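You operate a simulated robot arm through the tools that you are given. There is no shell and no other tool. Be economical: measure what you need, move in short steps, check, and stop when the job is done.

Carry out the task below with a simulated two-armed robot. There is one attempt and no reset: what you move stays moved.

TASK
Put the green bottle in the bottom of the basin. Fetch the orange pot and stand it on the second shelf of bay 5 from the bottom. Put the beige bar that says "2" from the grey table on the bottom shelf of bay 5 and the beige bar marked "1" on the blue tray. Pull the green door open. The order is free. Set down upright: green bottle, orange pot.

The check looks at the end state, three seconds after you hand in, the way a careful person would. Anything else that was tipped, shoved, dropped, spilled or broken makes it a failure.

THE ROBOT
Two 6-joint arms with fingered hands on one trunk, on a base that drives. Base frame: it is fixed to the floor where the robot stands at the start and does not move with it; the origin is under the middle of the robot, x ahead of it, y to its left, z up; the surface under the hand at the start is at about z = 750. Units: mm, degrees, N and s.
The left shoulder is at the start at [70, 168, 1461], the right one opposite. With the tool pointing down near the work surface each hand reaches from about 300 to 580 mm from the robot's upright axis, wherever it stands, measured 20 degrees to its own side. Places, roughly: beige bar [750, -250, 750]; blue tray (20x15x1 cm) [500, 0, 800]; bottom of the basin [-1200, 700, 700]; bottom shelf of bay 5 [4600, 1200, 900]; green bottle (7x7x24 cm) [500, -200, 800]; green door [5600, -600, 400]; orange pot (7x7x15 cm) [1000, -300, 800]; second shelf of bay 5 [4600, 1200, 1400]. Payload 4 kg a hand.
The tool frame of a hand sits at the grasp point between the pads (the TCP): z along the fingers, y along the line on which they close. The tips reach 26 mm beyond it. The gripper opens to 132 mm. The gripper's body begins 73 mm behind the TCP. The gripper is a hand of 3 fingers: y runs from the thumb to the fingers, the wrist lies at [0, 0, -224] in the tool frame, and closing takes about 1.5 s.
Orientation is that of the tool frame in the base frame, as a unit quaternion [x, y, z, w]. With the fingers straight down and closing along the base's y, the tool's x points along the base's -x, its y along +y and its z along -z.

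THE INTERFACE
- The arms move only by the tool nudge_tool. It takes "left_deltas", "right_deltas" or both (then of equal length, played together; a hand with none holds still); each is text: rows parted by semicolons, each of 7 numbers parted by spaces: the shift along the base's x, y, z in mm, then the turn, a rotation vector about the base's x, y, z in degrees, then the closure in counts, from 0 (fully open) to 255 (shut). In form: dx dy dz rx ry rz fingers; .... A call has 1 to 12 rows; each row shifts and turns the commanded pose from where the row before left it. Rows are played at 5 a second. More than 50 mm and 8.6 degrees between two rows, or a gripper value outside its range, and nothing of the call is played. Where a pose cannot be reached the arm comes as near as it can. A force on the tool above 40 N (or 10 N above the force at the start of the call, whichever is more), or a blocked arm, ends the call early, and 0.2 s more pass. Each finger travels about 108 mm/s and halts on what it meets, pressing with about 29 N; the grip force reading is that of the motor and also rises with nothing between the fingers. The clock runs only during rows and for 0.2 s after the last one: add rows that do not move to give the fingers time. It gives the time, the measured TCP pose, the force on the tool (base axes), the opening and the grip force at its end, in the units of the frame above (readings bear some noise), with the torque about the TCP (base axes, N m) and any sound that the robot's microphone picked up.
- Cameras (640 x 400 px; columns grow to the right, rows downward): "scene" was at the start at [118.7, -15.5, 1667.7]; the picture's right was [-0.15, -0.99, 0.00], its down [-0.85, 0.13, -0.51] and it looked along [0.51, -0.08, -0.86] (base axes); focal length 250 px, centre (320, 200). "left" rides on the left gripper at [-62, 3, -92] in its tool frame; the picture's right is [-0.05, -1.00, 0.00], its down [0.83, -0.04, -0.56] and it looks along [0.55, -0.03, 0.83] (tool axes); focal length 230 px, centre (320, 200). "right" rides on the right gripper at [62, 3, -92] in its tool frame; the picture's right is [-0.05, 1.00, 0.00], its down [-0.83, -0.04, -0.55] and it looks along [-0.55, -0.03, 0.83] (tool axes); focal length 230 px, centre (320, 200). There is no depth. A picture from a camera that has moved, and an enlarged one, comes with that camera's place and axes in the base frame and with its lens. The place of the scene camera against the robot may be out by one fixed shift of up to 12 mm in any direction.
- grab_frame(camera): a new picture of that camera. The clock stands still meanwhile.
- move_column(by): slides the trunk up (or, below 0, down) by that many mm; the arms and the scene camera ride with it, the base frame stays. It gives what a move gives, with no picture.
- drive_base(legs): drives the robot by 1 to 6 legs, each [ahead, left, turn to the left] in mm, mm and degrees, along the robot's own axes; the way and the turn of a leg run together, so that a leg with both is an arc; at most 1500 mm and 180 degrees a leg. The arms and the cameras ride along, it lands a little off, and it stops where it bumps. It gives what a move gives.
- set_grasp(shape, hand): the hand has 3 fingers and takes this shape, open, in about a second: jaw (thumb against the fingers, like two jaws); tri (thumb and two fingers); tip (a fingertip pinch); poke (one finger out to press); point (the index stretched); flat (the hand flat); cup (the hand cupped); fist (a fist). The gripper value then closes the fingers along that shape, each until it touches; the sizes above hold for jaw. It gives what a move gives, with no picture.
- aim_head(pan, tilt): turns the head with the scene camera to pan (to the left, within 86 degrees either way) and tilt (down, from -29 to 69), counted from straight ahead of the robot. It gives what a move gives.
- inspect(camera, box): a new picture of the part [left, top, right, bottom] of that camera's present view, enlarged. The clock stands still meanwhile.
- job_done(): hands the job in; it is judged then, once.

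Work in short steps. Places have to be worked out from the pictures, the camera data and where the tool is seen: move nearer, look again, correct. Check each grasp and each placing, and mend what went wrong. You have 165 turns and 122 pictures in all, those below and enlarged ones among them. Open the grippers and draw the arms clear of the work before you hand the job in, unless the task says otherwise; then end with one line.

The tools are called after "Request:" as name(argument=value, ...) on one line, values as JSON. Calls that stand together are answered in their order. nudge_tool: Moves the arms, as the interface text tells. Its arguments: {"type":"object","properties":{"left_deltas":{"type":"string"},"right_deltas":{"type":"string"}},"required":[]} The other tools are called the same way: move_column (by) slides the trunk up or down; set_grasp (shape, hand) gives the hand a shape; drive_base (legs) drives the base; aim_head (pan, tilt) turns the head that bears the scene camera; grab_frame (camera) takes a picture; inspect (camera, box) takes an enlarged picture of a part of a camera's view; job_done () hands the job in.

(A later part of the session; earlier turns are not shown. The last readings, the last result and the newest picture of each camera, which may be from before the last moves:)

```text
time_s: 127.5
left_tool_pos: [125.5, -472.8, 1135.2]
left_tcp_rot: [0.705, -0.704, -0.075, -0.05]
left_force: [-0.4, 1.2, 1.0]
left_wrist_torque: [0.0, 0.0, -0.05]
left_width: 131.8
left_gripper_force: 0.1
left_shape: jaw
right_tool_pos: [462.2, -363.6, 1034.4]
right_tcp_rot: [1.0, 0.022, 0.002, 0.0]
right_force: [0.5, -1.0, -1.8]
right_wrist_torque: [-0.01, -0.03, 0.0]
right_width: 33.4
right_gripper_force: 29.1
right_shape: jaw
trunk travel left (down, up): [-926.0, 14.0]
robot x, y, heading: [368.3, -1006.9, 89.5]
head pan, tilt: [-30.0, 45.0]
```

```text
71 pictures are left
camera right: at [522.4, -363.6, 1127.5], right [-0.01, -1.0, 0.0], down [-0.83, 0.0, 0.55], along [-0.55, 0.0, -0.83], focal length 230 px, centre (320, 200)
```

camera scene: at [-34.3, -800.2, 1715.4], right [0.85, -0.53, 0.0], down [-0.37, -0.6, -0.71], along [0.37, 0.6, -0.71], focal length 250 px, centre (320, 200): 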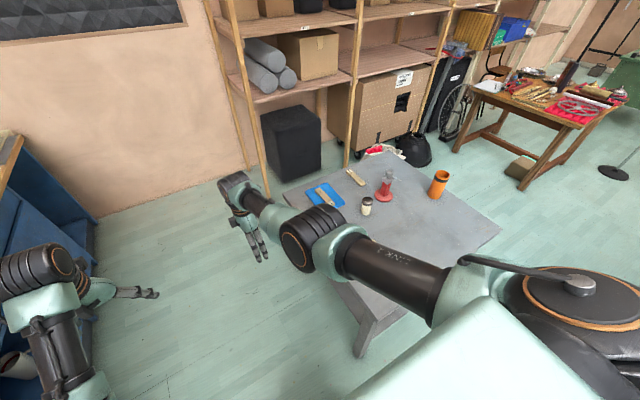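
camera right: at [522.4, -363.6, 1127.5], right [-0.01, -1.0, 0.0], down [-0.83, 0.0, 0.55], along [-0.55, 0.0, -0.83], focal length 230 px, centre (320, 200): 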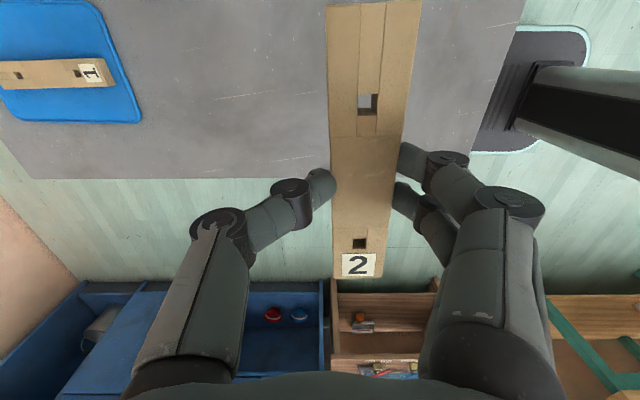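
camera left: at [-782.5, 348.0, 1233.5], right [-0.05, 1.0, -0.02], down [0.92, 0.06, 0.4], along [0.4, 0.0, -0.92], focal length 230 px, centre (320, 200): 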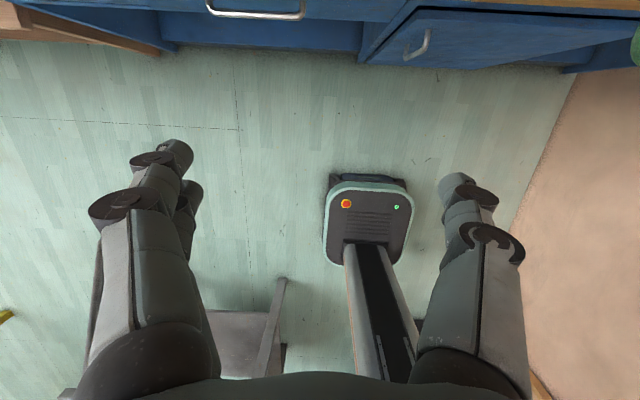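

Bar "2" is secure. I'll back away from the table, turn to heading 0 and drive along y≈−1280, past the wood table and the lamp stand.

Request:
drive_base(legs=[[-280, 0, 0], [0, 0, -89.5], [1500, 0, 0], [1000, 0, 0]])

Request:
aim_head(pan=30, tilt=20)

Request:
grab_frame(camera="scene")

```text
time_s: 145.2
left_tool_pos: [3417.8, -1123.6, 1136.0]
left_tcp_rot: [0.003, 0.996, 0.017, 0.09]
left_force: [-0.2, 0.0, -0.5]
left_wrist_torque: [0.0, 0.02, 0.06]
left_width: 132.3
left_gripper_force: 0.1
left_shape: jaw
right_tool_pos: [3523.6, -1460.4, 1035.1]
right_tcp_rot: [0.72, -0.694, 0.002, 0.0]
right_force: [-0.6, -0.4, -1.6]
right_wrist_torque: [0.0, -0.01, -0.02]
right_width: 33.5
right_gripper_force: 29.2
right_shape: jaw
trunk travel left (down, up): [-926.0, 14.0]
robot x, y, heading: [2874.4, -1360.0, -0.9]
head pan, tilt: [-30.0, 45.0]
```

```text
time_s: 146.6
left_tool_pos: [3419.2, -1122.9, 1134.9]
left_tcp_rot: [0.003, 0.996, 0.017, 0.089]
left_force: [0.0, -0.4, -0.8]
left_wrist_torque: [-0.02, 0.02, -0.03]
left_width: 132.0
left_gripper_force: 0.1
left_shape: jaw
right_tool_pos: [3524.6, -1461.3, 1035.5]
right_tcp_rot: [0.72, -0.694, 0.002, 0.001]
right_force: [0.9, -0.8, -1.2]
right_wrist_torque: [0.01, -0.03, 0.03]
right_width: 33.4
right_gripper_force: 28.9
right_shape: jaw
trunk travel left (down, up): [-926.0, 14.0]
robot x, y, heading: [2874.0, -1358.4, -0.9]
head pan, tilt: [30.0, 20.0]
```

```text
70 pictures are left
camera scene: at [3010.9, -1321.2, 1744.0], right [0.49, -0.87, 0.0], down [-0.3, -0.17, -0.94], along [0.82, 0.46, -0.34], focal length 250 px, centre (320, 200)
```

scene: 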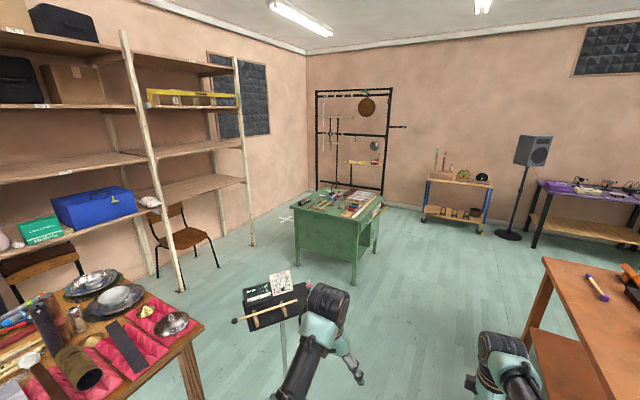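

Bay 5 is the last bay (x≈4150–5215, front y≈960), with shelves at about 900 and 1400, both looking empty. I'll drive on past the stand, turn left and view the bay.

Request:
drive_base(legs=[[1500, 0, 0.9], [130, 0, 0], [0, 0, 90], [700, 0, 0]])

Request:
aim_head(pan=0, tilt=15)

Request:
grab_frame(camera="scene")

```text
time_s: 162.1
left_tool_pos: [4277.5, -165.9, 1134.9]
left_tcp_rot: [-0.703, 0.705, 0.075, 0.051]
left_force: [0.8, 0.2, -0.8]
left_wrist_torque: [-0.01, -0.01, -0.04]
left_width: 132.0
left_gripper_force: 0.0
left_shape: jaw
right_tool_pos: [4615.0, -58.8, 1036.7]
right_tcp_rot: [1.0, 0.021, 0.001, -0.001]
right_force: [-0.4, -0.4, -1.8]
right_wrist_torque: [0.05, 0.01, -0.03]
right_width: 32.9
right_gripper_force: 28.6
right_shape: jaw
trunk travel left (down, up): [-926.0, 14.0]
robot x, y, heading: [4516.2, -704.4, 89.2]
head pan, tilt: [30.0, 20.0]
```

```text
time_s: 163.0
left_tool_pos: [4277.8, -163.8, 1135.1]
left_tcp_rot: [-0.704, 0.705, 0.075, 0.05]
left_force: [0.3, -0.2, 0.3]
left_wrist_torque: [0.03, 0.0, 0.02]
left_width: 131.6
left_gripper_force: 0.1
left_shape: jaw
right_tool_pos: [4614.1, -57.5, 1035.1]
right_tcp_rot: [1.0, 0.021, 0.002, 0.0]
right_force: [-0.4, 0.7, -2.5]
right_wrist_torque: [0.04, 0.02, 0.04]
right_width: 32.7
right_gripper_force: 28.9
right_shape: jaw
trunk travel left (down, up): [-926.0, 14.0]
robot x, y, heading: [4515.1, -702.6, 89.2]
head pan, tilt: [0.0, 15.0]
```

```text
69 pictures are left
camera scene: at [4519.3, -566.3, 1752.1], right [1.0, -0.01, 0.0], down [0.0, -0.26, -0.97], along [0.01, 0.97, -0.26], focal length 250 px, centre (320, 200)
```

scene: 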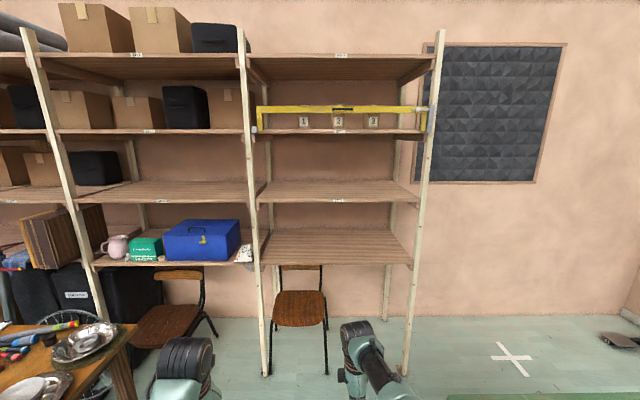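

I'll zoom on the labels to confirm this is bay 5.

Request:
inspect(camera="scene", box=[230, 40, 450, 280])

```text
1.67 times, centred on (340, 160) of scene
camera zoom: at [4519.3, -566.3, 1752.1], right [1.0, -0.01, 0.0], down [0.0, -0.26, -0.97], along [0.01, 0.97, -0.26], focal length 417 px, centre (287, 267)
```

zoom: 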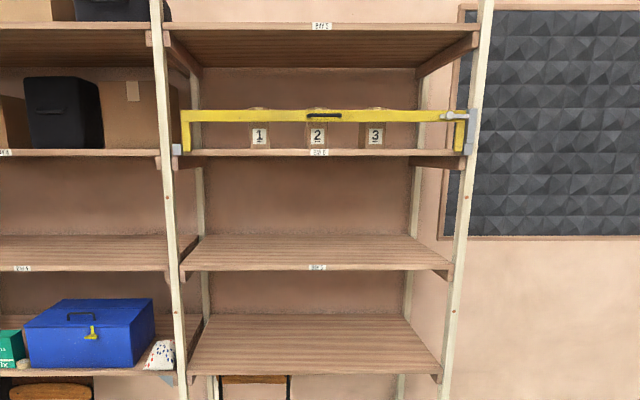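

This is bay 5, and both target shelves are free. I'll tuck the left arm low and close, and raise the right hand relative to the shoulder so the forearm can enter horizontally between the shelves.

Request:
nudge_tool(left_deltas="0 -10 -40 0 0 0 0;0 -20 -30 0 0 0 0;0 -30 -30 0 0 0 0;0 -30 -30 0 0 0 0;0 -30 -30 0 0 0 0;0 -30 -25 0 0 0 0;0 -25 -20 0 0 0 0;0 -20 0 0 0 0 0", right_deltas="0 0 20 0 0 0 255;0 0 20 0 0 0 255;0 0 20 0 0 0 255;0 0 20 0 0 0 255;0 0 20 0 0 0 255;0 0 20 0 0 0 255;0 0 20 0 0 0 255;0 0 20 0 0 0 255")

```text
time_s: 164.8
left_tool_pos: [4274.5, -362.1, 929.0]
left_tcp_rot: [-0.703, 0.705, 0.075, 0.051]
left_force: [-0.2, 0.1, 0.0]
left_wrist_torque: [0.01, 0.0, 0.01]
left_width: 132.0
left_gripper_force: 0.0
left_shape: jaw
right_tool_pos: [4614.0, -58.9, 1196.5]
right_tcp_rot: [1.0, 0.02, 0.002, 0.0]
right_force: [-0.5, -0.2, -1.7]
right_wrist_torque: [0.07, 0.0, 0.0]
right_width: 32.7
right_gripper_force: 29.5
right_shape: jaw
trunk travel left (down, up): [-926.0, 14.0]
robot x, y, heading: [4516.8, -707.3, 89.3]
head pan, tilt: [0.0, 15.0]
```

Both arms are set. I'll lower the trunk 210 mm and drive ahead 850 mm, then check alignment with the shelf.

Request:
move_column(by=-210)

Request:
drive_base(legs=[[850, 0, 0.7]])

Request:
aim_head(pan=0, tilt=30)

Request:
grab_frame(camera="scene")

Request:
grab_frame(camera="left")

```text
time_s: 167.1
left_tool_pos: [4274.1, -361.2, 720.7]
left_tcp_rot: [-0.703, 0.706, 0.075, 0.051]
left_force: [0.9, -0.4, 0.7]
left_wrist_torque: [0.0, 0.01, 0.0]
left_width: 131.8
left_gripper_force: 0.2
left_shape: jaw
right_tool_pos: [4615.6, -59.1, 986.5]
right_tcp_rot: [1.0, 0.019, 0.002, 0.0]
right_force: [-0.4, 0.4, -2.3]
right_wrist_torque: [0.01, -0.02, 0.04]
right_width: 32.5
right_gripper_force: 29.4
right_shape: jaw
trunk travel left (down, up): [-716.0, 224.0]
robot x, y, heading: [4515.3, -706.4, 89.5]
head pan, tilt: [0.0, 15.0]
```

```text
time_s: 171.6
left_tool_pos: [4277.4, 483.9, 719.5]
left_tcp_rot: [0.707, -0.702, -0.075, -0.05]
left_force: [-0.9, 0.8, -0.1]
left_wrist_torque: [0.0, 0.01, -0.02]
left_width: 131.8
left_gripper_force: 0.1
left_shape: jaw
right_tool_pos: [4615.2, 788.5, 985.3]
right_tcp_rot: [1.0, 0.023, 0.001, 0.001]
right_force: [0.2, 0.3, -1.5]
right_wrist_torque: [0.01, 0.01, -0.02]
right_width: 32.7
right_gripper_force: 28.7
right_shape: jaw
trunk travel left (down, up): [-716.0, 224.0]
robot x, y, heading: [4522.3, 138.4, 90.0]
head pan, tilt: [0.0, 15.0]
```

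```text
time_s: 172.3
left_tool_pos: [4278.1, 483.0, 719.4]
left_tcp_rot: [0.706, -0.702, -0.074, -0.05]
left_force: [0.4, -0.6, -0.9]
left_wrist_torque: [0.01, 0.01, -0.02]
left_width: 132.1
left_gripper_force: 0.0
left_shape: jaw
right_tool_pos: [4614.2, 789.0, 986.3]
right_tcp_rot: [1.0, 0.024, 0.001, 0.0]
right_force: [0.1, -0.3, -2.1]
right_wrist_torque: [0.03, 0.01, 0.02]
right_width: 32.7
right_gripper_force: 28.7
right_shape: jaw
trunk travel left (down, up): [-716.0, 224.0]
robot x, y, heading: [4523.8, 143.0, 89.8]
head pan, tilt: [0.0, 30.0]
```

```text
67 pictures are left
camera scene: at [4524.7, 276.5, 1518.0], right [1.0, 0.0, 0.0], down [0.0, -0.5, -0.87], along [0.0, 0.87, -0.5], focal length 250 px, centre (320, 200)
```

scene: 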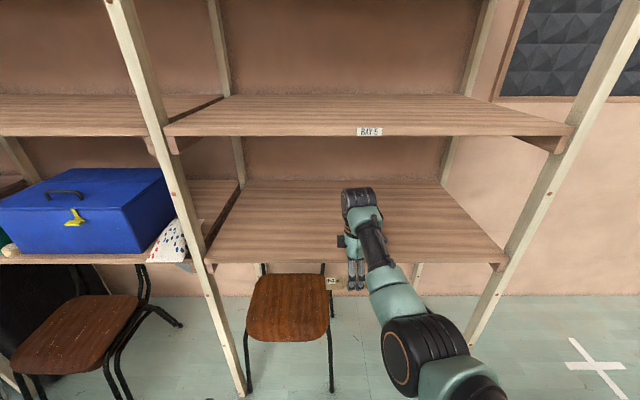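

```text
66 pictures are left
camera left: at [4276.5, 528.3, 821.4], right [1.0, 0.06, -0.03], down [0.07, -0.91, 0.4], along [0.0, -0.4, -0.92], focal length 230 px, centre (320, 200)
```

left: 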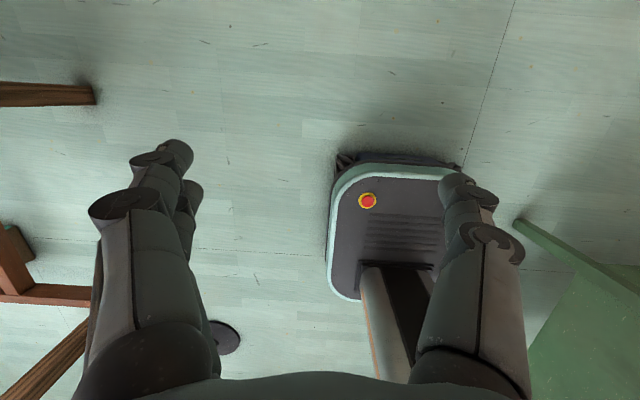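

Label "BAY 5" is confirmed, and the wrist fits below the second shelf. I'll drive 300 mm ahead so the bar is over the bottom shelf.

Request:
drive_base(legs=[[300, 0, 0]])

Request:
grab_frame(camera="scene")

Request:
grab_frame(camera="right")

```text
time_s: 174.4
left_tool_pos: [4278.7, 776.7, 720.5]
left_tcp_rot: [0.706, -0.702, -0.076, -0.05]
left_force: [-0.3, -0.5, 0.6]
left_wrist_torque: [-0.03, 0.01, 0.02]
left_width: 131.9
left_gripper_force: 0.1
left_shape: jaw
right_tool_pos: [4616.4, 1081.5, 985.2]
right_tcp_rot: [1.0, 0.024, 0.002, 0.001]
right_force: [-0.2, -0.5, -2.2]
right_wrist_torque: [0.07, -0.01, -0.03]
right_width: 32.8
right_gripper_force: 29.3
right_shape: jaw
trunk travel left (down, up): [-716.0, 224.0]
robot x, y, heading: [4523.3, 432.5, 89.9]
head pan, tilt: [0.0, 30.0]
```

```text
65 pictures are left
camera scene: at [4525.8, 568.9, 1518.1], right [1.0, 0.0, 0.0], down [0.0, -0.5, -0.87], along [0.0, 0.87, -0.5], focal length 250 px, centre (320, 200)
```

scene: 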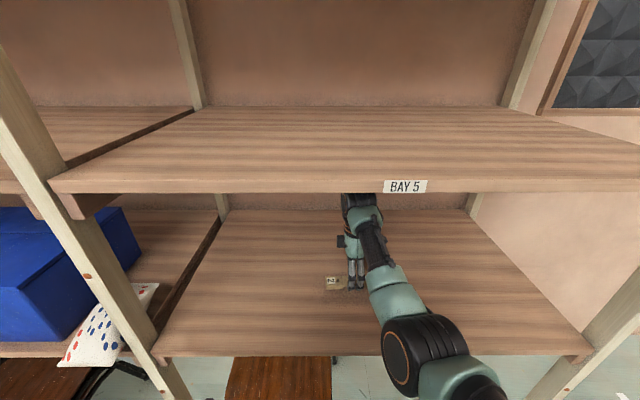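

```text
64 pictures are left
camera right: at [4677.0, 1081.9, 1078.8], right [-0.01, -1.0, 0.0], down [-0.83, 0.0, 0.55], along [-0.55, 0.0, -0.83], focal length 230 px, centre (320, 200)
```

right: 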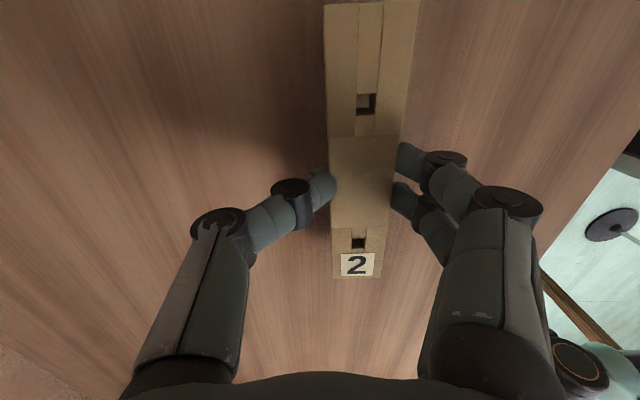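

Bar is well inside over the shelf. I'll lower 45 mm and then feel for contact.

Request:
move_column(by=-48)

Request:
nudge_tool(right_deltas="0 0 -4 0 0 0 255;0 0 -4 0 0 0 255;0 0 0 0 0 0 255")

```text
time_s: 175.0
left_tool_pos: [4277.9, 774.7, 688.9]
left_tcp_rot: [0.707, -0.702, -0.076, -0.052]
left_force: [-0.1, -1.4, 0.5]
left_wrist_torque: [0.02, 0.01, 0.01]
left_width: 132.1
left_gripper_force: 0.1
left_shape: jaw
right_tool_pos: [4616.5, 1083.5, 967.7]
right_tcp_rot: [1.0, 0.023, 0.002, -0.009]
right_force: [1.1, -7.0, 17.4]
right_wrist_torque: [-0.88, -0.03, -0.01]
right_width: 32.9
right_gripper_force: 28.9
right_shape: jaw
trunk travel left (down, up): [-684.0, 256.0]
robot x, y, heading: [4522.0, 432.4, 89.5]
head pan, tilt: [0.0, 30.0]
stopped: the force on the tool passed its limit at 49 N (the readings are from after the stop); the commanded pose is now the measured one
```

```text
time_s: 175.6
left_tool_pos: [4278.2, 775.4, 689.1]
left_tcp_rot: [0.705, -0.703, -0.077, -0.051]
left_force: [-0.5, 0.9, 0.4]
left_wrist_torque: [-0.03, 0.0, 0.01]
left_width: 132.0
left_gripper_force: 0.1
left_shape: jaw
right_tool_pos: [4616.0, 1084.8, 967.1]
right_tcp_rot: [1.0, 0.022, 0.002, -0.016]
right_force: [1.6, -8.5, 21.0]
right_wrist_torque: [-1.28, -0.08, 0.04]
right_width: 32.7
right_gripper_force: 29.0
right_shape: jaw
trunk travel left (down, up): [-684.0, 256.0]
robot x, y, heading: [4524.5, 433.8, 89.3]
head pan, tilt: [0.0, 30.0]
stopped in row 2 (right hand): the force on the tool passed its limit at 43 N (the readings are from after the stop); the commanded pose is now the measured one
```

Contact with the shelf came at about z 940 (two views of the edge agree). I'll relax 3 mm up and release.

Request:
nudge_tool(right_deltas="0 0 3 0 0 0 255;0 0 1 0 0 0 220;0 0 2 0 0 0 160;0 0 0 0 0 0 90;0 0 0 0 0 0 30;0 0 0 0 0 0 0;0 0 0 0 0 0 0")

Request:
nudge_tool(right_deltas="0 0 15 0 0 0 0;0 0 15 0 0 0 0;0 0 15 0 0 0 0;0 0 0 0 0 0 0")

Request:
grab_frame(camera="right")

```text
time_s: 177.2
left_tool_pos: [4278.7, 776.4, 688.2]
left_tcp_rot: [0.707, -0.702, -0.075, -0.051]
left_force: [0.2, 0.1, -0.1]
left_wrist_torque: [0.0, 0.0, 0.0]
left_width: 131.9
left_gripper_force: 0.1
left_shape: jaw
right_tool_pos: [4616.7, 1088.2, 970.0]
right_tcp_rot: [1.0, 0.022, 0.002, -0.013]
right_force: [-0.4, -1.3, 1.3]
right_wrist_torque: [0.01, 0.01, 0.01]
right_width: 132.0
right_gripper_force: 0.0
right_shape: jaw
trunk travel left (down, up): [-684.0, 256.0]
robot x, y, heading: [4523.8, 431.7, 89.8]
head pan, tilt: [0.0, 30.0]
```

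```text
time_s: 178.2
left_tool_pos: [4278.6, 776.3, 688.6]
left_tcp_rot: [0.706, -0.702, -0.076, -0.05]
left_force: [-0.5, -0.2, 0.6]
left_wrist_torque: [-0.01, 0.02, 0.0]
left_width: 132.1
left_gripper_force: 0.0
left_shape: jaw
right_tool_pos: [4615.7, 1087.8, 1015.5]
right_tcp_rot: [1.0, 0.022, 0.0, -0.013]
right_force: [-0.4, 0.2, -0.2]
right_wrist_torque: [0.03, -0.01, 0.01]
right_width: 131.8
right_gripper_force: 0.1
right_shape: jaw
trunk travel left (down, up): [-684.0, 256.0]
robot x, y, heading: [4521.4, 434.7, 90.0]
head pan, tilt: [0.0, 30.0]
```

```text
63 pictures are left
camera right: at [4676.2, 1085.9, 1106.4], right [-0.01, -1.0, -0.03], down [-0.83, -0.01, 0.55], along [-0.55, 0.03, -0.83], focal length 230 px, centre (320, 200)
```

right: 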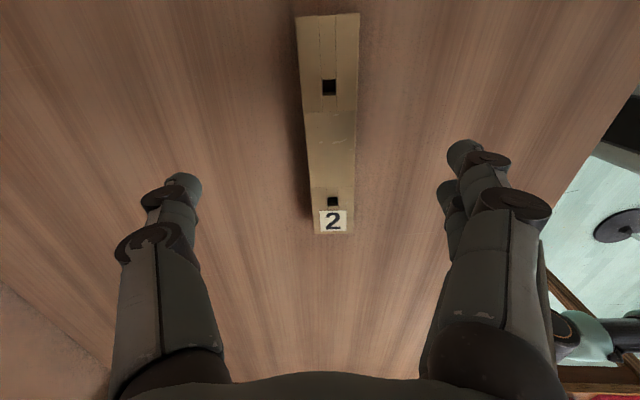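

Bar "2" lies flat on the bottom shelf. I'll back out and look at the green cabinet on the right.

Request:
drive_base(legs=[[-1000, 0, 0]])

Request:
aim_head(pan=-80, tilt=40)

Request:
grab_frame(camera="scene")

```text
time_s: 183.4
left_tool_pos: [4281.9, -233.2, 688.2]
left_tcp_rot: [0.721, -0.686, -0.077, -0.049]
left_force: [-0.2, 0.5, -0.1]
left_wrist_torque: [0.02, -0.02, 0.01]
left_width: 132.0
left_gripper_force: 0.1
left_shape: jaw
right_tool_pos: [4604.2, 92.5, 1013.3]
right_tcp_rot: [0.999, 0.044, 0.001, -0.014]
right_force: [0.6, 0.0, 0.2]
right_wrist_torque: [0.0, 0.01, 0.03]
right_width: 132.0
right_gripper_force: 0.1
right_shape: jaw
trunk travel left (down, up): [-684.0, 256.0]
robot x, y, heading: [4544.7, -568.3, 92.6]
head pan, tilt: [0.0, 30.0]
```

```text
time_s: 184.9
left_tool_pos: [4282.1, -234.0, 688.9]
left_tcp_rot: [0.722, -0.686, -0.077, -0.049]
left_force: [-0.4, 1.3, 0.2]
left_wrist_torque: [-0.03, 0.01, -0.01]
left_width: 131.7
left_gripper_force: 0.1
left_shape: jaw
right_tool_pos: [4604.7, 92.9, 1012.9]
right_tcp_rot: [0.999, 0.044, 0.001, -0.013]
right_force: [-0.7, -0.1, -0.1]
right_wrist_torque: [0.0, 0.01, -0.03]
right_width: 132.0
right_gripper_force: 0.1
right_shape: jaw
trunk travel left (down, up): [-684.0, 256.0]
robot x, y, heading: [4543.6, -567.2, 92.5]
head pan, tilt: [-80.0, 40.0]
```

```text
62 pictures are left
camera scene: at [4624.5, -502.3, 1471.2], right [0.21, -0.98, 0.0], down [-0.63, -0.14, -0.77], along [0.75, 0.16, -0.64], focal length 250 px, centre (320, 200)
```

scene: 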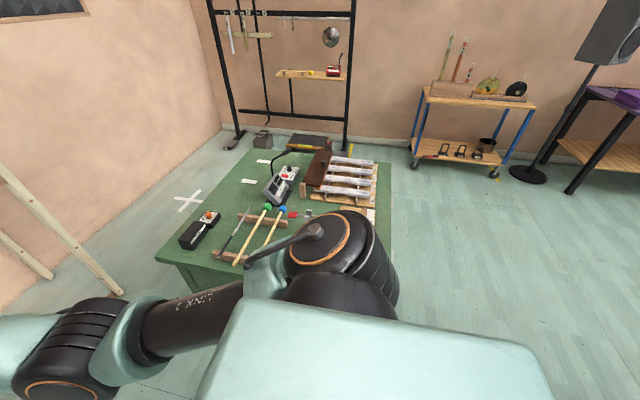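

The desk spans about x 4980–5690, y −610…120, and its door must be on the −y face. I'll back up and strafe right to face that side.

Request:
drive_base(legs=[[-800, 0, -2.5], [0, -700, 0]])

Request:
aim_head(pan=-15, tilt=40)

Request:
grab_frame(camera="scene")

```text
time_s: 192.6
left_tool_pos: [5020.2, -1013.4, 688.4]
left_tcp_rot: [-0.7, 0.708, 0.075, 0.05]
left_force: [-0.7, 0.5, 0.4]
left_wrist_torque: [0.01, 0.0, -0.03]
left_width: 132.0
left_gripper_force: 0.2
left_shape: jaw
right_tool_pos: [5362.8, -709.0, 1013.5]
right_tcp_rot: [1.0, 0.014, 0.001, -0.013]
right_force: [0.0, 0.7, -0.5]
right_wrist_torque: [-0.03, -0.02, -0.01]
right_width: 131.8
right_gripper_force: 0.1
right_shape: jaw
trunk travel left (down, up): [-684.0, 256.0]
robot x, y, heading: [5259.7, -1357.6, 89.0]
head pan, tilt: [-80.0, 40.0]
```

```text
time_s: 193.9
left_tool_pos: [5022.5, -1014.5, 689.3]
left_tcp_rot: [-0.701, 0.707, 0.075, 0.051]
left_force: [0.4, 0.2, -0.1]
left_wrist_torque: [-0.02, 0.0, 0.0]
left_width: 131.9
left_gripper_force: 0.1
left_shape: jaw
right_tool_pos: [5361.7, -709.6, 1013.7]
right_tcp_rot: [1.0, 0.014, 0.002, -0.013]
right_force: [-0.1, -0.3, -0.4]
right_wrist_torque: [0.03, 0.01, 0.0]
right_width: 132.0
right_gripper_force: 0.0
right_shape: jaw
trunk travel left (down, up): [-684.0, 256.0]
robot x, y, heading: [5261.9, -1357.5, 88.9]
head pan, tilt: [-15.0, 40.0]
```

```text
61 pictures are left
camera scene: at [5287.1, -1234.8, 1471.2], right [0.96, -0.28, 0.0], down [-0.18, -0.62, -0.77], along [0.21, 0.74, -0.64], focal length 250 px, centre (320, 200)
```

scene: 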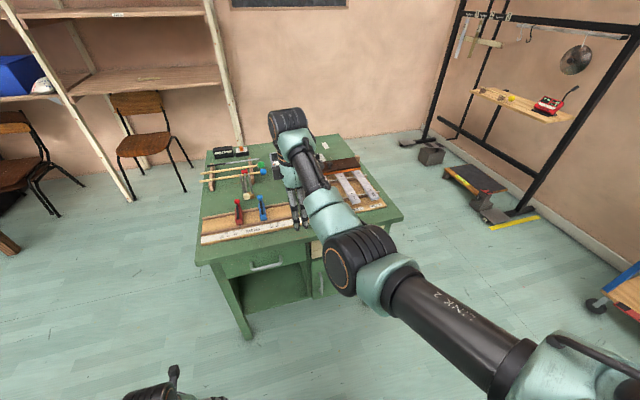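

The desk front faces −y, with a drawer on the left and the door on the right behind my arm. I'll back off 150 mm and tuck the right arm low to see and reach the door.

Request:
drive_base(legs=[[-150, 0, 1]])

Request:
nudge_tool(right_deltas="0 -20 -35 0 0 0 0;0 -25 -35 0 0 0 0;0 -30 -35 0 0 0 0;0 -30 -35 0 0 0 0;0 -30 -35 0 0 0 0;0 -30 -35 0 0 0 0;0 -30 -35 0 0 0 0;0 -30 -35 0 0 0 0;0 -30 -35 0 0 0 0;0 -30 -10 0 0 0 0")

Request:
aim_head(pan=-20, tilt=42)

Request:
grab_frame(camera="scene")

```text
time_s: 195.3
left_tool_pos: [5012.9, -1165.0, 689.0]
left_tcp_rot: [0.706, -0.702, -0.074, -0.051]
left_force: [0.3, -0.6, 0.0]
left_wrist_torque: [0.01, 0.0, 0.0]
left_width: 132.0
left_gripper_force: 0.1
left_shape: jaw
right_tool_pos: [5349.4, -852.9, 1013.0]
right_tcp_rot: [1.0, 0.024, 0.0, -0.013]
right_force: [0.0, -1.3, -0.6]
right_wrist_torque: [-0.03, 0.01, 0.01]
right_width: 131.8
right_gripper_force: 0.0
right_shape: jaw
trunk travel left (down, up): [-684.0, 256.0]
robot x, y, heading: [5254.8, -1507.4, 89.8]
head pan, tilt: [-15.0, 40.0]
```

```text
time_s: 196.9
left_tool_pos: [5013.5, -1165.8, 688.2]
left_tcp_rot: [0.707, -0.701, -0.076, -0.049]
left_force: [0.2, 0.0, 0.0]
left_wrist_torque: [-0.01, 0.02, -0.01]
left_width: 132.1
left_gripper_force: 0.1
left_shape: jaw
right_tool_pos: [5404.9, -933.0, 754.6]
right_tcp_rot: [0.997, -0.015, 0.069, -0.035]
right_force: [0.5, 0.2, -0.3]
right_wrist_torque: [-0.03, -0.02, 0.01]
right_width: 132.1
right_gripper_force: 0.0
right_shape: jaw
right hand out of reach, approached as far as the arm can: row 1, 2, 3, 4, 5, 6, 7, 8
trunk travel left (down, up): [-684.0, 256.0]
robot x, y, heading: [5257.7, -1510.2, 89.7]
head pan, tilt: [-15.0, 40.0]
stopped in row 8 (right hand): the arm was blocked; the commanded pose is now the measured one
```

```text
time_s: 197.6
left_tool_pos: [5012.7, -1165.1, 688.0]
left_tcp_rot: [0.707, -0.701, -0.075, -0.05]
left_force: [0.8, 0.0, 0.1]
left_wrist_torque: [-0.01, -0.02, 0.01]
left_width: 132.0
left_gripper_force: 0.1
left_shape: jaw
right_tool_pos: [5404.4, -932.1, 753.3]
right_tcp_rot: [0.997, -0.014, 0.07, -0.035]
right_force: [0.2, -0.5, -0.3]
right_wrist_torque: [0.01, 0.0, 0.02]
right_width: 131.7
right_gripper_force: 0.0
right_shape: jaw
trunk travel left (down, up): [-684.0, 256.0]
robot x, y, heading: [5257.8, -1508.8, 89.9]
head pan, tilt: [-20.0, 42.0]
```

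```text
60 pictures are left
camera scene: at [5289.3, -1384.7, 1468.2], right [0.94, -0.34, 0.0], down [-0.23, -0.63, -0.74], along [0.26, 0.7, -0.67], focal length 250 px, centre (320, 200)
```

scene: 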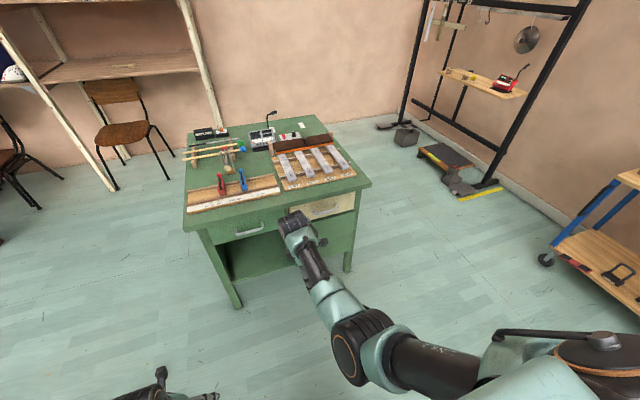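

I'll zoom in on the desk's front.

Request:
inspect(camera="scene", box=[180, 170, 380, 310])

Request:
grab_frame(camera="right")

```text
2.86 times, centred on (280, 240) of scene
camera zoom: at [5289.3, -1384.7, 1468.2], right [0.94, -0.34, 0.0], down [-0.23, -0.63, -0.74], along [0.26, 0.7, -0.67], focal length 714 px, centre (434, 86)
```

zoom: 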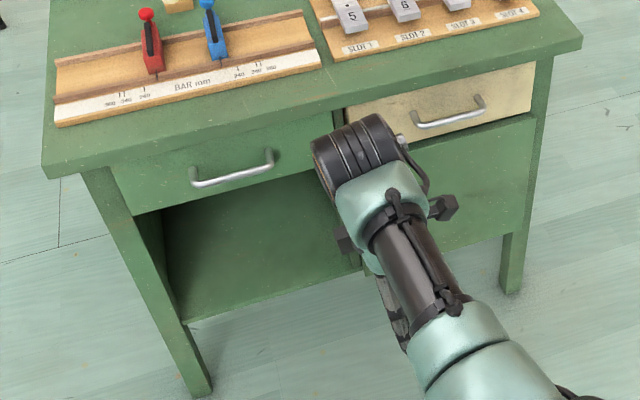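

```text
58 pictures are left
camera right: at [5451.9, -943.2, 853.4], right [-0.07, -0.99, -0.08], down [-0.9, 0.03, 0.44], along [-0.43, 0.1, -0.9], focal length 230 px, centre (320, 200)
```

right: 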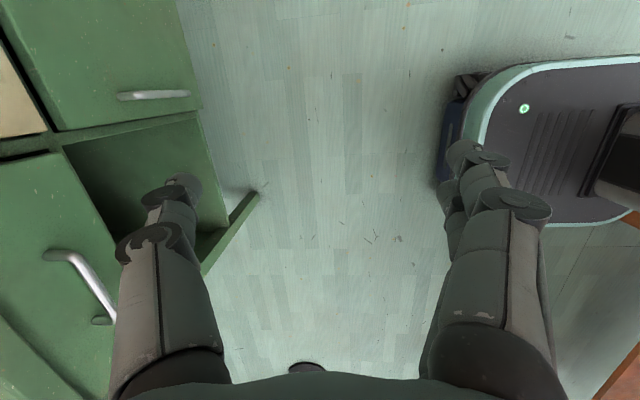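

The door is the lower right green panel. Its vertical handle is near (5463,−625) at z 335–510, with the hinge on the right. I'll yaw the right hand back to neutral in free space, then pitch it to point forward.

Request:
nudge_tool(right_deltas="6 -4 0 0 0 -8.2 0;6 -4 0 0 0 -8.2 0;6 -4 0 0 0 -8.2 0;6 -4 0 0 0 -8.2 0;6 -4 0 0 0 -8.2 0;6 -4 0 0 0 -8.2 0;6 -4 0 0 0 -8.2 0;6 -4 0 0 0 -8.2 0;6 -4 0 0 0 -8.2 0;6 -4 0 0 0 -8.2 0;6 -4 0 0 0 -8.2 0")

```text
time_s: 200.0
left_tool_pos: [5013.5, -1164.6, 688.4]
left_tcp_rot: [0.706, -0.702, -0.076, -0.05]
left_force: [-1.1, -1.0, 0.8]
left_wrist_torque: [0.02, 0.0, 0.04]
left_width: 131.9
left_gripper_force: 0.0
left_shape: jaw
right_tool_pos: [5469.8, -976.3, 754.8]
right_tcp_rot: [-0.693, 0.717, -0.072, -0.025]
right_force: [-0.5, -0.4, -0.3]
right_wrist_torque: [0.05, -0.01, 0.05]
right_width: 131.9
right_gripper_force: 0.1
right_shape: jaw
trunk travel left (down, up): [-684.0, 256.0]
robot x, y, heading: [5258.0, -1506.7, 89.9]
head pan, tilt: [-20.0, 42.0]
```

Yaw is back to neutral. Now I'll pitch the right tool up to horizontal, pointing at the desk.

Request:
nudge_tool(right_deltas="0 12 12 8.17 0 0 0;0 12 12 8.17 0 0 0;0 12 12 8.17 0 0 0;0 12 12 8.17 0 0 0;0 12 12 8.17 0 0 0;0 12 12 8.17 0 0 0;0 12 12 8.17 0 0 0;0 12 12 8.17 0 0 0;0 12 12 8.17 0 0 0;0 12 12 8.17 0 0 0;0 12 12 8.17 0 0 0;0 12 12 8.17 0 0 0")

```text
time_s: 202.6
left_tool_pos: [5013.2, -1165.1, 687.1]
left_tcp_rot: [0.707, -0.701, -0.075, -0.051]
left_force: [0.0, 0.0, 0.6]
left_wrist_torque: [-0.01, 0.0, 0.02]
left_width: 132.0
left_gripper_force: 0.1
left_shape: jaw
right_tool_pos: [5471.8, -836.5, 896.3]
right_tcp_rot: [-0.479, 0.533, 0.485, 0.5]
right_force: [0.5, 0.8, 0.0]
right_wrist_torque: [-0.02, -0.04, 0.02]
right_width: 132.1
right_gripper_force: 0.0
right_shape: jaw
right hand out of reach, approached as far as the arm can: row 12
trunk travel left (down, up): [-684.0, 256.0]
robot x, y, heading: [5258.5, -1507.1, 89.8]
head pan, tilt: [-20.0, 42.0]
```

The tool now points at the desk. I'll lower the trunk 475 mm to handle height and look.

Request:
move_column(by=-470)

Request:
aim_head(pan=-20, tilt=35)

Request:
grab_frame(camera="scene")

Request:
grab_frame(camera="right")

```text
refused: -470 is not a number from -400 to 400
```

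```text
time_s: 203.3
left_tool_pos: [5012.8, -1165.2, 688.0]
left_tcp_rot: [0.706, -0.702, -0.075, -0.051]
left_force: [0.4, -0.3, -0.1]
left_wrist_torque: [0.01, 0.0, 0.01]
left_width: 131.7
left_gripper_force: 0.2
left_shape: jaw
right_tool_pos: [5472.1, -837.2, 897.9]
right_tcp_rot: [-0.478, 0.536, 0.484, 0.5]
right_force: [0.0, 0.3, 0.3]
right_wrist_torque: [-0.01, -0.02, -0.03]
right_width: 132.0
right_gripper_force: 0.0
right_shape: jaw
trunk travel left (down, up): [-684.0, 256.0]
robot x, y, heading: [5261.2, -1505.3, 89.8]
head pan, tilt: [-20.0, 35.0]
```

```text
57 pictures are left
camera scene: at [5291.1, -1380.8, 1478.7], right [0.94, -0.34, 0.0], down [-0.2, -0.54, -0.82], along [0.28, 0.77, -0.57], focal length 250 px, centre (320, 200)
```

scene: 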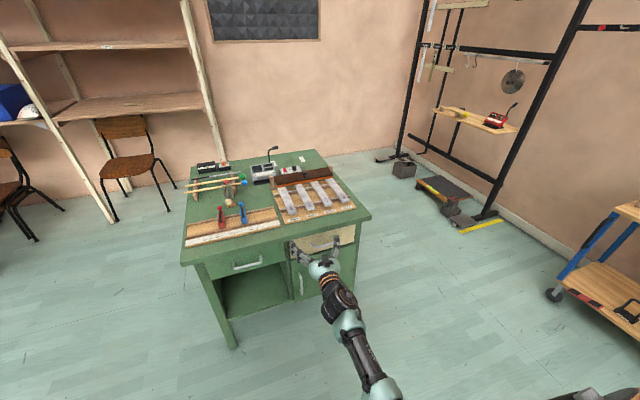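

```text
56 pictures are left
camera right: at [5458.8, -929.8, 837.7], right [-0.99, 0.07, 0.09], down [0.04, -0.53, 0.84], along [0.11, 0.84, 0.53], focal length 230 px, centre (320, 200)
```

right: 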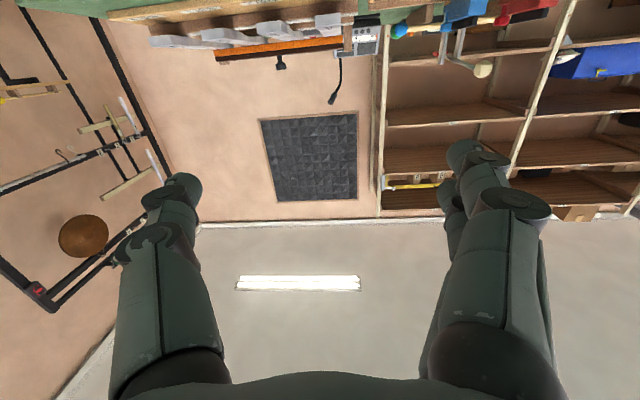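

The limit is 400 mm per move, so I'll lower in two moves.

Request:
move_column(by=-390)

Request:
move_column(by=-85)

Request:
grab_frame(camera="scene")

Request:
grab_frame(camera="right")

```text
time_s: 207.0
left_tool_pos: [5013.1, -1164.9, 300.0]
left_tcp_rot: [0.706, -0.702, -0.075, -0.05]
left_force: [-0.4, -0.2, -0.4]
left_wrist_torque: [0.03, -0.02, 0.0]
left_width: 131.8
left_gripper_force: 0.0
left_shape: jaw
right_tool_pos: [5471.2, -837.4, 507.1]
right_tcp_rot: [-0.479, 0.533, 0.483, 0.503]
right_force: [-0.5, 0.7, -0.1]
right_wrist_torque: [0.0, 0.0, -0.03]
right_width: 131.6
right_gripper_force: 0.1
right_shape: jaw
trunk travel left (down, up): [-294.0, 646.0]
robot x, y, heading: [5257.0, -1507.8, 89.7]
head pan, tilt: [-20.0, 35.0]
```

```text
time_s: 208.2
left_tool_pos: [5013.1, -1166.2, 213.7]
left_tcp_rot: [0.707, -0.702, -0.075, -0.05]
left_force: [-0.1, 0.2, 0.1]
left_wrist_torque: [0.01, -0.02, 0.02]
left_width: 131.8
left_gripper_force: 0.0
left_shape: jaw
right_tool_pos: [5471.4, -836.8, 421.4]
right_tcp_rot: [-0.479, 0.533, 0.483, 0.502]
right_force: [0.2, 0.4, -0.5]
right_wrist_torque: [0.01, -0.01, 0.02]
right_width: 132.0
right_gripper_force: 0.1
right_shape: jaw
trunk travel left (down, up): [-209.0, 731.0]
robot x, y, heading: [5257.7, -1510.5, 89.8]
head pan, tilt: [-20.0, 35.0]
```

```text
55 pictures are left
camera scene: at [5291.2, -1380.8, 1003.8], right [0.94, -0.34, 0.0], down [-0.2, -0.54, -0.82], along [0.28, 0.77, -0.57], focal length 250 px, centre (320, 200)
```

scene: 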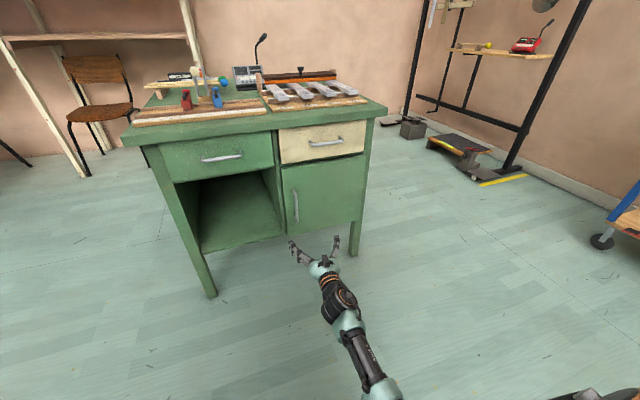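

```text
54 pictures are left
camera right: at [5459.2, -929.7, 362.8], right [-0.99, 0.07, 0.09], down [0.03, -0.54, 0.84], along [0.11, 0.84, 0.53], focal length 230 px, centre (320, 200)
```

right: 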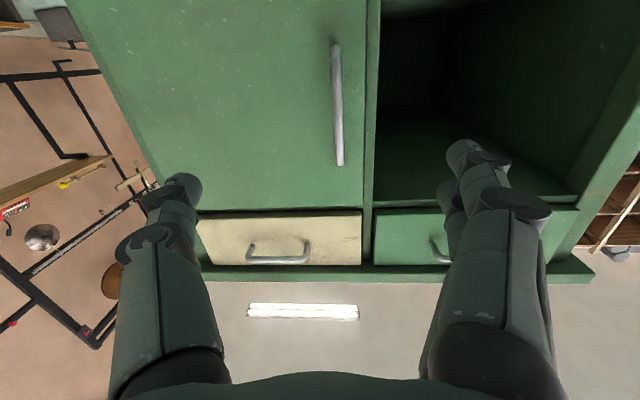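

The handle is at x≈5467, z 355–497, level with the hand. I'll drive ahead 165 mm.

Request:
drive_base(legs=[[165, 0, 0]])

Request:
grab_frame(camera="right")

Request:
grab_frame(camera="scene")

```text
time_s: 209.7
left_tool_pos: [5015.9, -1002.4, 211.9]
left_tcp_rot: [0.704, -0.704, -0.075, -0.051]
left_force: [-0.4, 0.4, 0.7]
left_wrist_torque: [0.03, 0.0, 0.05]
left_width: 131.9
left_gripper_force: 0.1
left_shape: jaw
right_tool_pos: [5477.9, -675.7, 421.2]
right_tcp_rot: [-0.478, 0.535, 0.481, 0.504]
right_force: [-0.4, 0.1, -0.3]
right_wrist_torque: [0.0, 0.02, 0.01]
right_width: 132.0
right_gripper_force: 0.1
right_shape: jaw
trunk travel left (down, up): [-209.0, 731.0]
robot x, y, heading: [5260.0, -1343.4, 89.5]
head pan, tilt: [-20.0, 35.0]
```

```text
53 pictures are left
camera right: at [5463.7, -768.2, 362.5], right [-0.99, 0.08, 0.09], down [0.03, -0.54, 0.84], along [0.11, 0.84, 0.53], focal length 230 px, centre (320, 200)
```

right: 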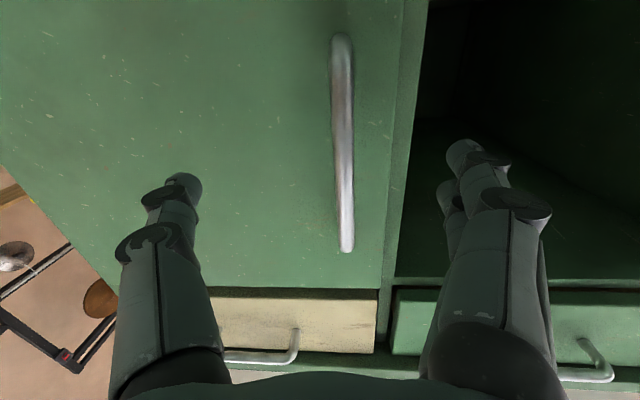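

```text
52 pictures are left
camera scene: at [5292.9, -1218.0, 1003.7], right [0.94, -0.35, 0.0], down [-0.2, -0.54, -0.82], along [0.29, 0.77, -0.57], focal length 250 px, centre (320, 200)
```

scene: 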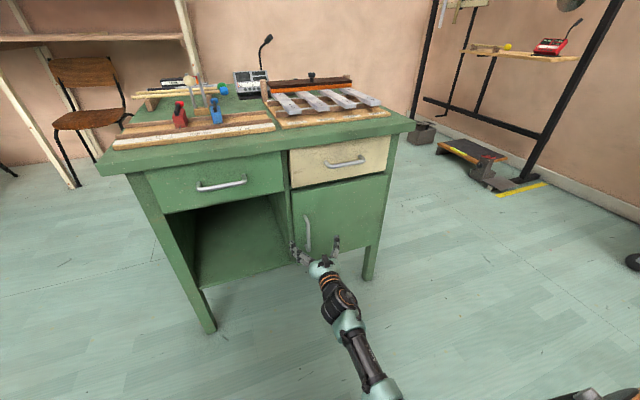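

Two views put the bar at about (5464,−638). I'll shift −13 in x and advance 38 mm, watching the force.

Request:
nudge_tool(right_deltas="-7 0 0 0 0 0 0;-6 10 0 0 0 0 0;0 14 0 0 0 0 0;0 14 0 0 0 0 0;0 0 0 0 0 0 0")

Request:
grab_frame(camera="right")

```text
time_s: 210.9
left_tool_pos: [5016.5, -1001.5, 214.1]
left_tcp_rot: [0.705, -0.703, -0.075, -0.05]
left_force: [-0.3, 0.0, 0.5]
left_wrist_torque: [-0.02, 0.01, 0.01]
left_width: 132.3
left_gripper_force: 0.0
left_shape: jaw
right_tool_pos: [5464.3, -637.2, 419.9]
right_tcp_rot: [-0.478, 0.535, 0.481, 0.504]
right_force: [0.9, -0.3, -0.3]
right_wrist_torque: [-0.02, -0.03, 0.02]
right_width: 131.9
right_gripper_force: 0.1
right_shape: jaw
trunk travel left (down, up): [-209.0, 731.0]
robot x, y, heading: [5260.0, -1342.8, 89.8]
head pan, tilt: [-20.0, 35.0]
```

```text
51 pictures are left
camera right: at [5450.8, -729.2, 361.7], right [-0.99, 0.08, 0.09], down [0.03, -0.54, 0.84], along [0.11, 0.84, 0.53], focal length 230 px, centre (320, 200)
```

right: 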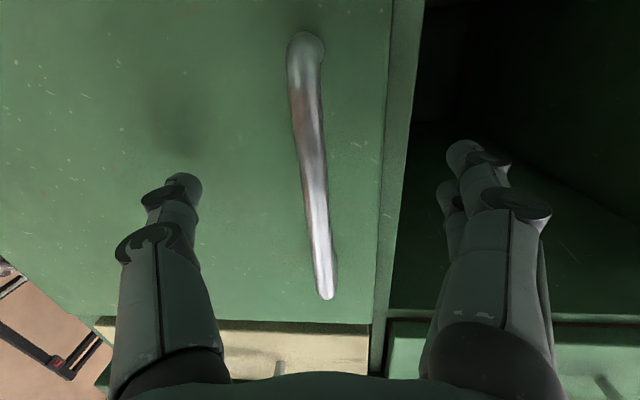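

The bar is between the fingers and the tips clear the door face. I'll close on the bar.

Request:
nudge_tool(right_deltas="0 0 0 0 0 0 120;0 0 0 0 0 0 170;0 0 0 0 0 0 200;0 0 0 0 0 0 230;0 0 0 0 0 0 255;0 0 0 0 0 0 255;0 0 0 0 0 0 255;0 0 0 0 0 0 255;0 0 0 0 0 0 255")

Request:
grab_frame(camera="right")

```text
time_s: 212.9
left_tool_pos: [5016.8, -1001.3, 214.5]
left_tcp_rot: [0.705, -0.704, -0.076, -0.05]
left_force: [0.4, 0.4, 0.4]
left_wrist_torque: [0.0, 0.0, 0.01]
left_width: 132.0
left_gripper_force: 0.1
left_shape: jaw
right_tool_pos: [5463.6, -636.9, 421.0]
right_tcp_rot: [-0.478, 0.535, 0.481, 0.504]
right_force: [6.7, 0.9, 0.4]
right_wrist_torque: [0.02, 0.02, 0.02]
right_width: 0.0
right_gripper_force: 28.7
right_shape: jaw
trunk travel left (down, up): [-209.0, 731.0]
robot x, y, heading: [5262.2, -1347.3, 89.7]
head pan, tilt: [-20.0, 35.0]
```

```text
50 pictures are left
camera right: at [5451.4, -729.3, 361.8], right [-0.99, 0.08, 0.09], down [0.03, -0.54, 0.84], along [0.11, 0.84, 0.53], focal length 230 px, centre (320, 200)
```

right: 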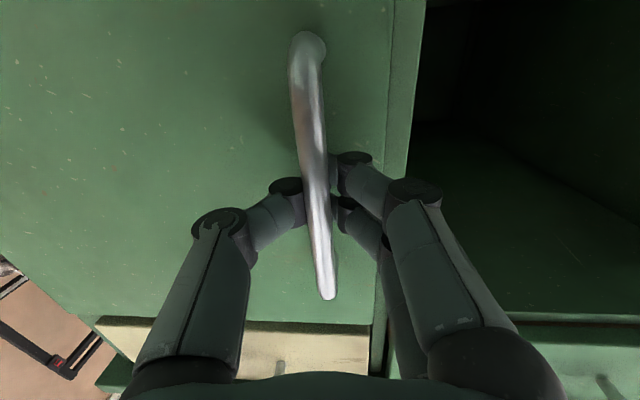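

The fingertips have closed behind the bar, hooking it. I'll pull back along the door's arc with matching yaw, about 30°.

Request:
nudge_tool(right_deltas="0 -8 0 0 0 0 255;4 -24 0 0 0 4 255;6 -24 0 0 0 5 255;8 -23 0 0 0 5 255;10 -22 0 0 0 5 255;12 -21 0 0 0 5 255;14 -20 0 0 0 5 255;0 0 0 0 0 0 255")

Request:
grab_frame(camera="scene")

```text
time_s: 214.2
left_tool_pos: [5013.9, -1003.3, 213.7]
left_tcp_rot: [0.706, -0.702, -0.075, -0.051]
left_force: [-0.3, -0.4, 0.5]
left_wrist_torque: [0.01, -0.02, 0.02]
left_width: 132.0
left_gripper_force: 0.1
left_shape: jaw
right_tool_pos: [5488.7, -691.2, 411.0]
right_tcp_rot: [0.602, -0.427, -0.429, -0.52]
right_force: [-14.3, -5.6, 8.6]
right_wrist_torque: [0.04, 0.43, -0.3]
right_width: 0.0
right_gripper_force: 29.1
right_shape: jaw
right hand out of reach, approached as far as the arm can: row 2, 3, 4, 5
trunk travel left (down, up): [-209.0, 731.0]
robot x, y, heading: [5258.3, -1344.6, 89.7]
head pan, tilt: [-20.0, 35.0]
stopped in row 6 (right hand): the force on the tool passed its limit at 45 N (the readings are from after the stop); the commanded pose is now the measured one
```

```text
49 pictures are left
camera scene: at [5290.3, -1219.3, 1003.9], right [0.94, -0.35, 0.0], down [-0.2, -0.54, -0.82], along [0.28, 0.77, -0.57], focal length 250 px, centre (320, 200)
```

scene: 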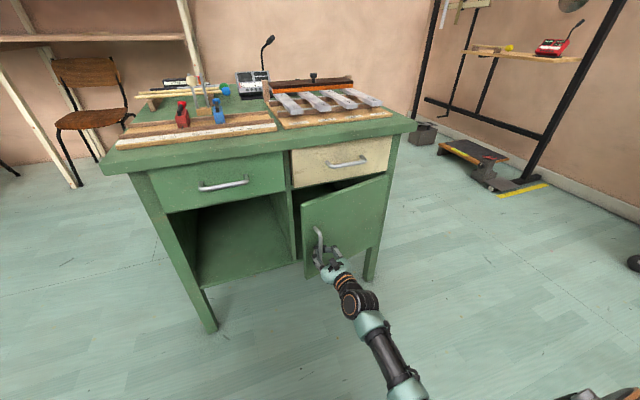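

The door has swung about 15°. The arm is folding up, so I'll let the base do the pulling: back 85 and right 50.

Request:
drive_base(legs=[[-85, -50, 0]])

Request:
grab_frame(camera="scene")

```text
time_s: 215.3
left_tool_pos: [5064.4, -1086.6, 213.4]
left_tcp_rot: [0.705, -0.704, -0.075, -0.05]
left_force: [0.3, 0.5, 0.0]
left_wrist_torque: [0.02, 0.0, 0.01]
left_width: 131.7
left_gripper_force: 0.0
left_shape: jaw
right_tool_pos: [5540.8, -778.0, 405.3]
right_tcp_rot: [0.605, -0.428, -0.426, -0.519]
right_force: [-5.2, -4.9, -1.1]
right_wrist_torque: [-0.06, 0.17, -0.27]
right_width: 0.0
right_gripper_force: 29.3
right_shape: jaw
trunk travel left (down, up): [-209.0, 731.0]
robot x, y, heading: [5309.1, -1426.6, 89.8]
head pan, tilt: [-20.0, 35.0]
```

```text
48 pictures are left
camera scene: at [5341.2, -1303.9, 1003.7], right [0.94, -0.35, 0.0], down [-0.2, -0.54, -0.82], along [0.29, 0.77, -0.57], focal length 250 px, centre (320, 200)
```

scene: 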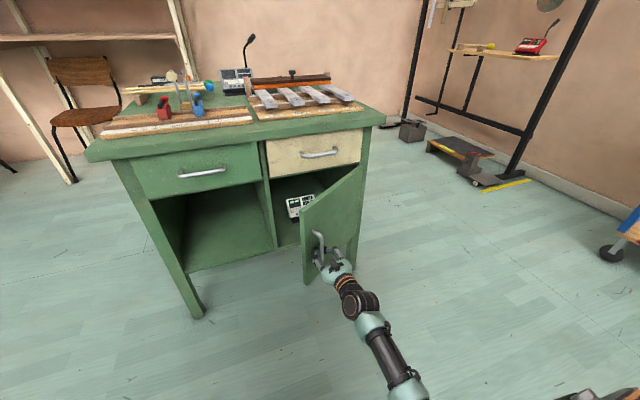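

It's working: the door is at about 40°. I'll continue along the arc: back 70, right 95.

Request:
drive_base(legs=[[-40, -40, 0], [-28, -52, 0]])

Request:
grab_frame(camera="scene")

```text
time_s: 216.8
left_tool_pos: [5154.8, -1154.1, 214.2]
left_tcp_rot: [0.705, -0.704, -0.075, -0.05]
left_force: [-0.4, 0.0, 0.3]
left_wrist_torque: [0.03, 0.0, -0.02]
left_width: 132.1
left_gripper_force: 0.0
left_shape: jaw
right_tool_pos: [5632.5, -843.0, 405.4]
right_tcp_rot: [0.605, -0.429, -0.425, -0.519]
right_force: [0.0, 0.4, 0.5]
right_wrist_torque: [-0.01, 0.01, 0.0]
right_width: 0.1
right_gripper_force: 29.4
right_shape: jaw
trunk travel left (down, up): [-209.0, 731.0]
robot x, y, heading: [5397.3, -1491.2, 89.6]
head pan, tilt: [-20.0, 35.0]
```

```text
47 pictures are left
camera scene: at [5431.0, -1369.5, 1003.7], right [0.94, -0.35, 0.0], down [-0.2, -0.54, -0.82], along [0.29, 0.77, -0.57], focal length 250 px, centre (320, 200)
```

scene: 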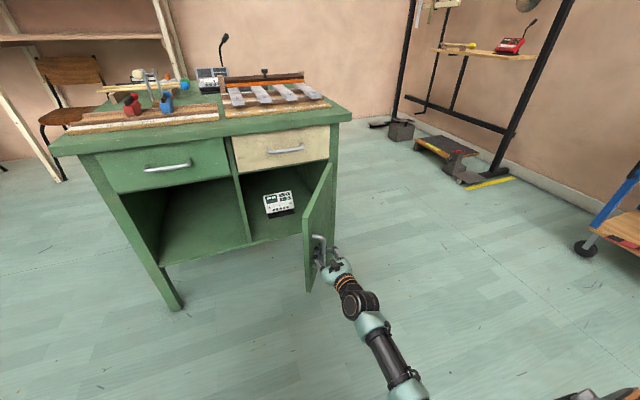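

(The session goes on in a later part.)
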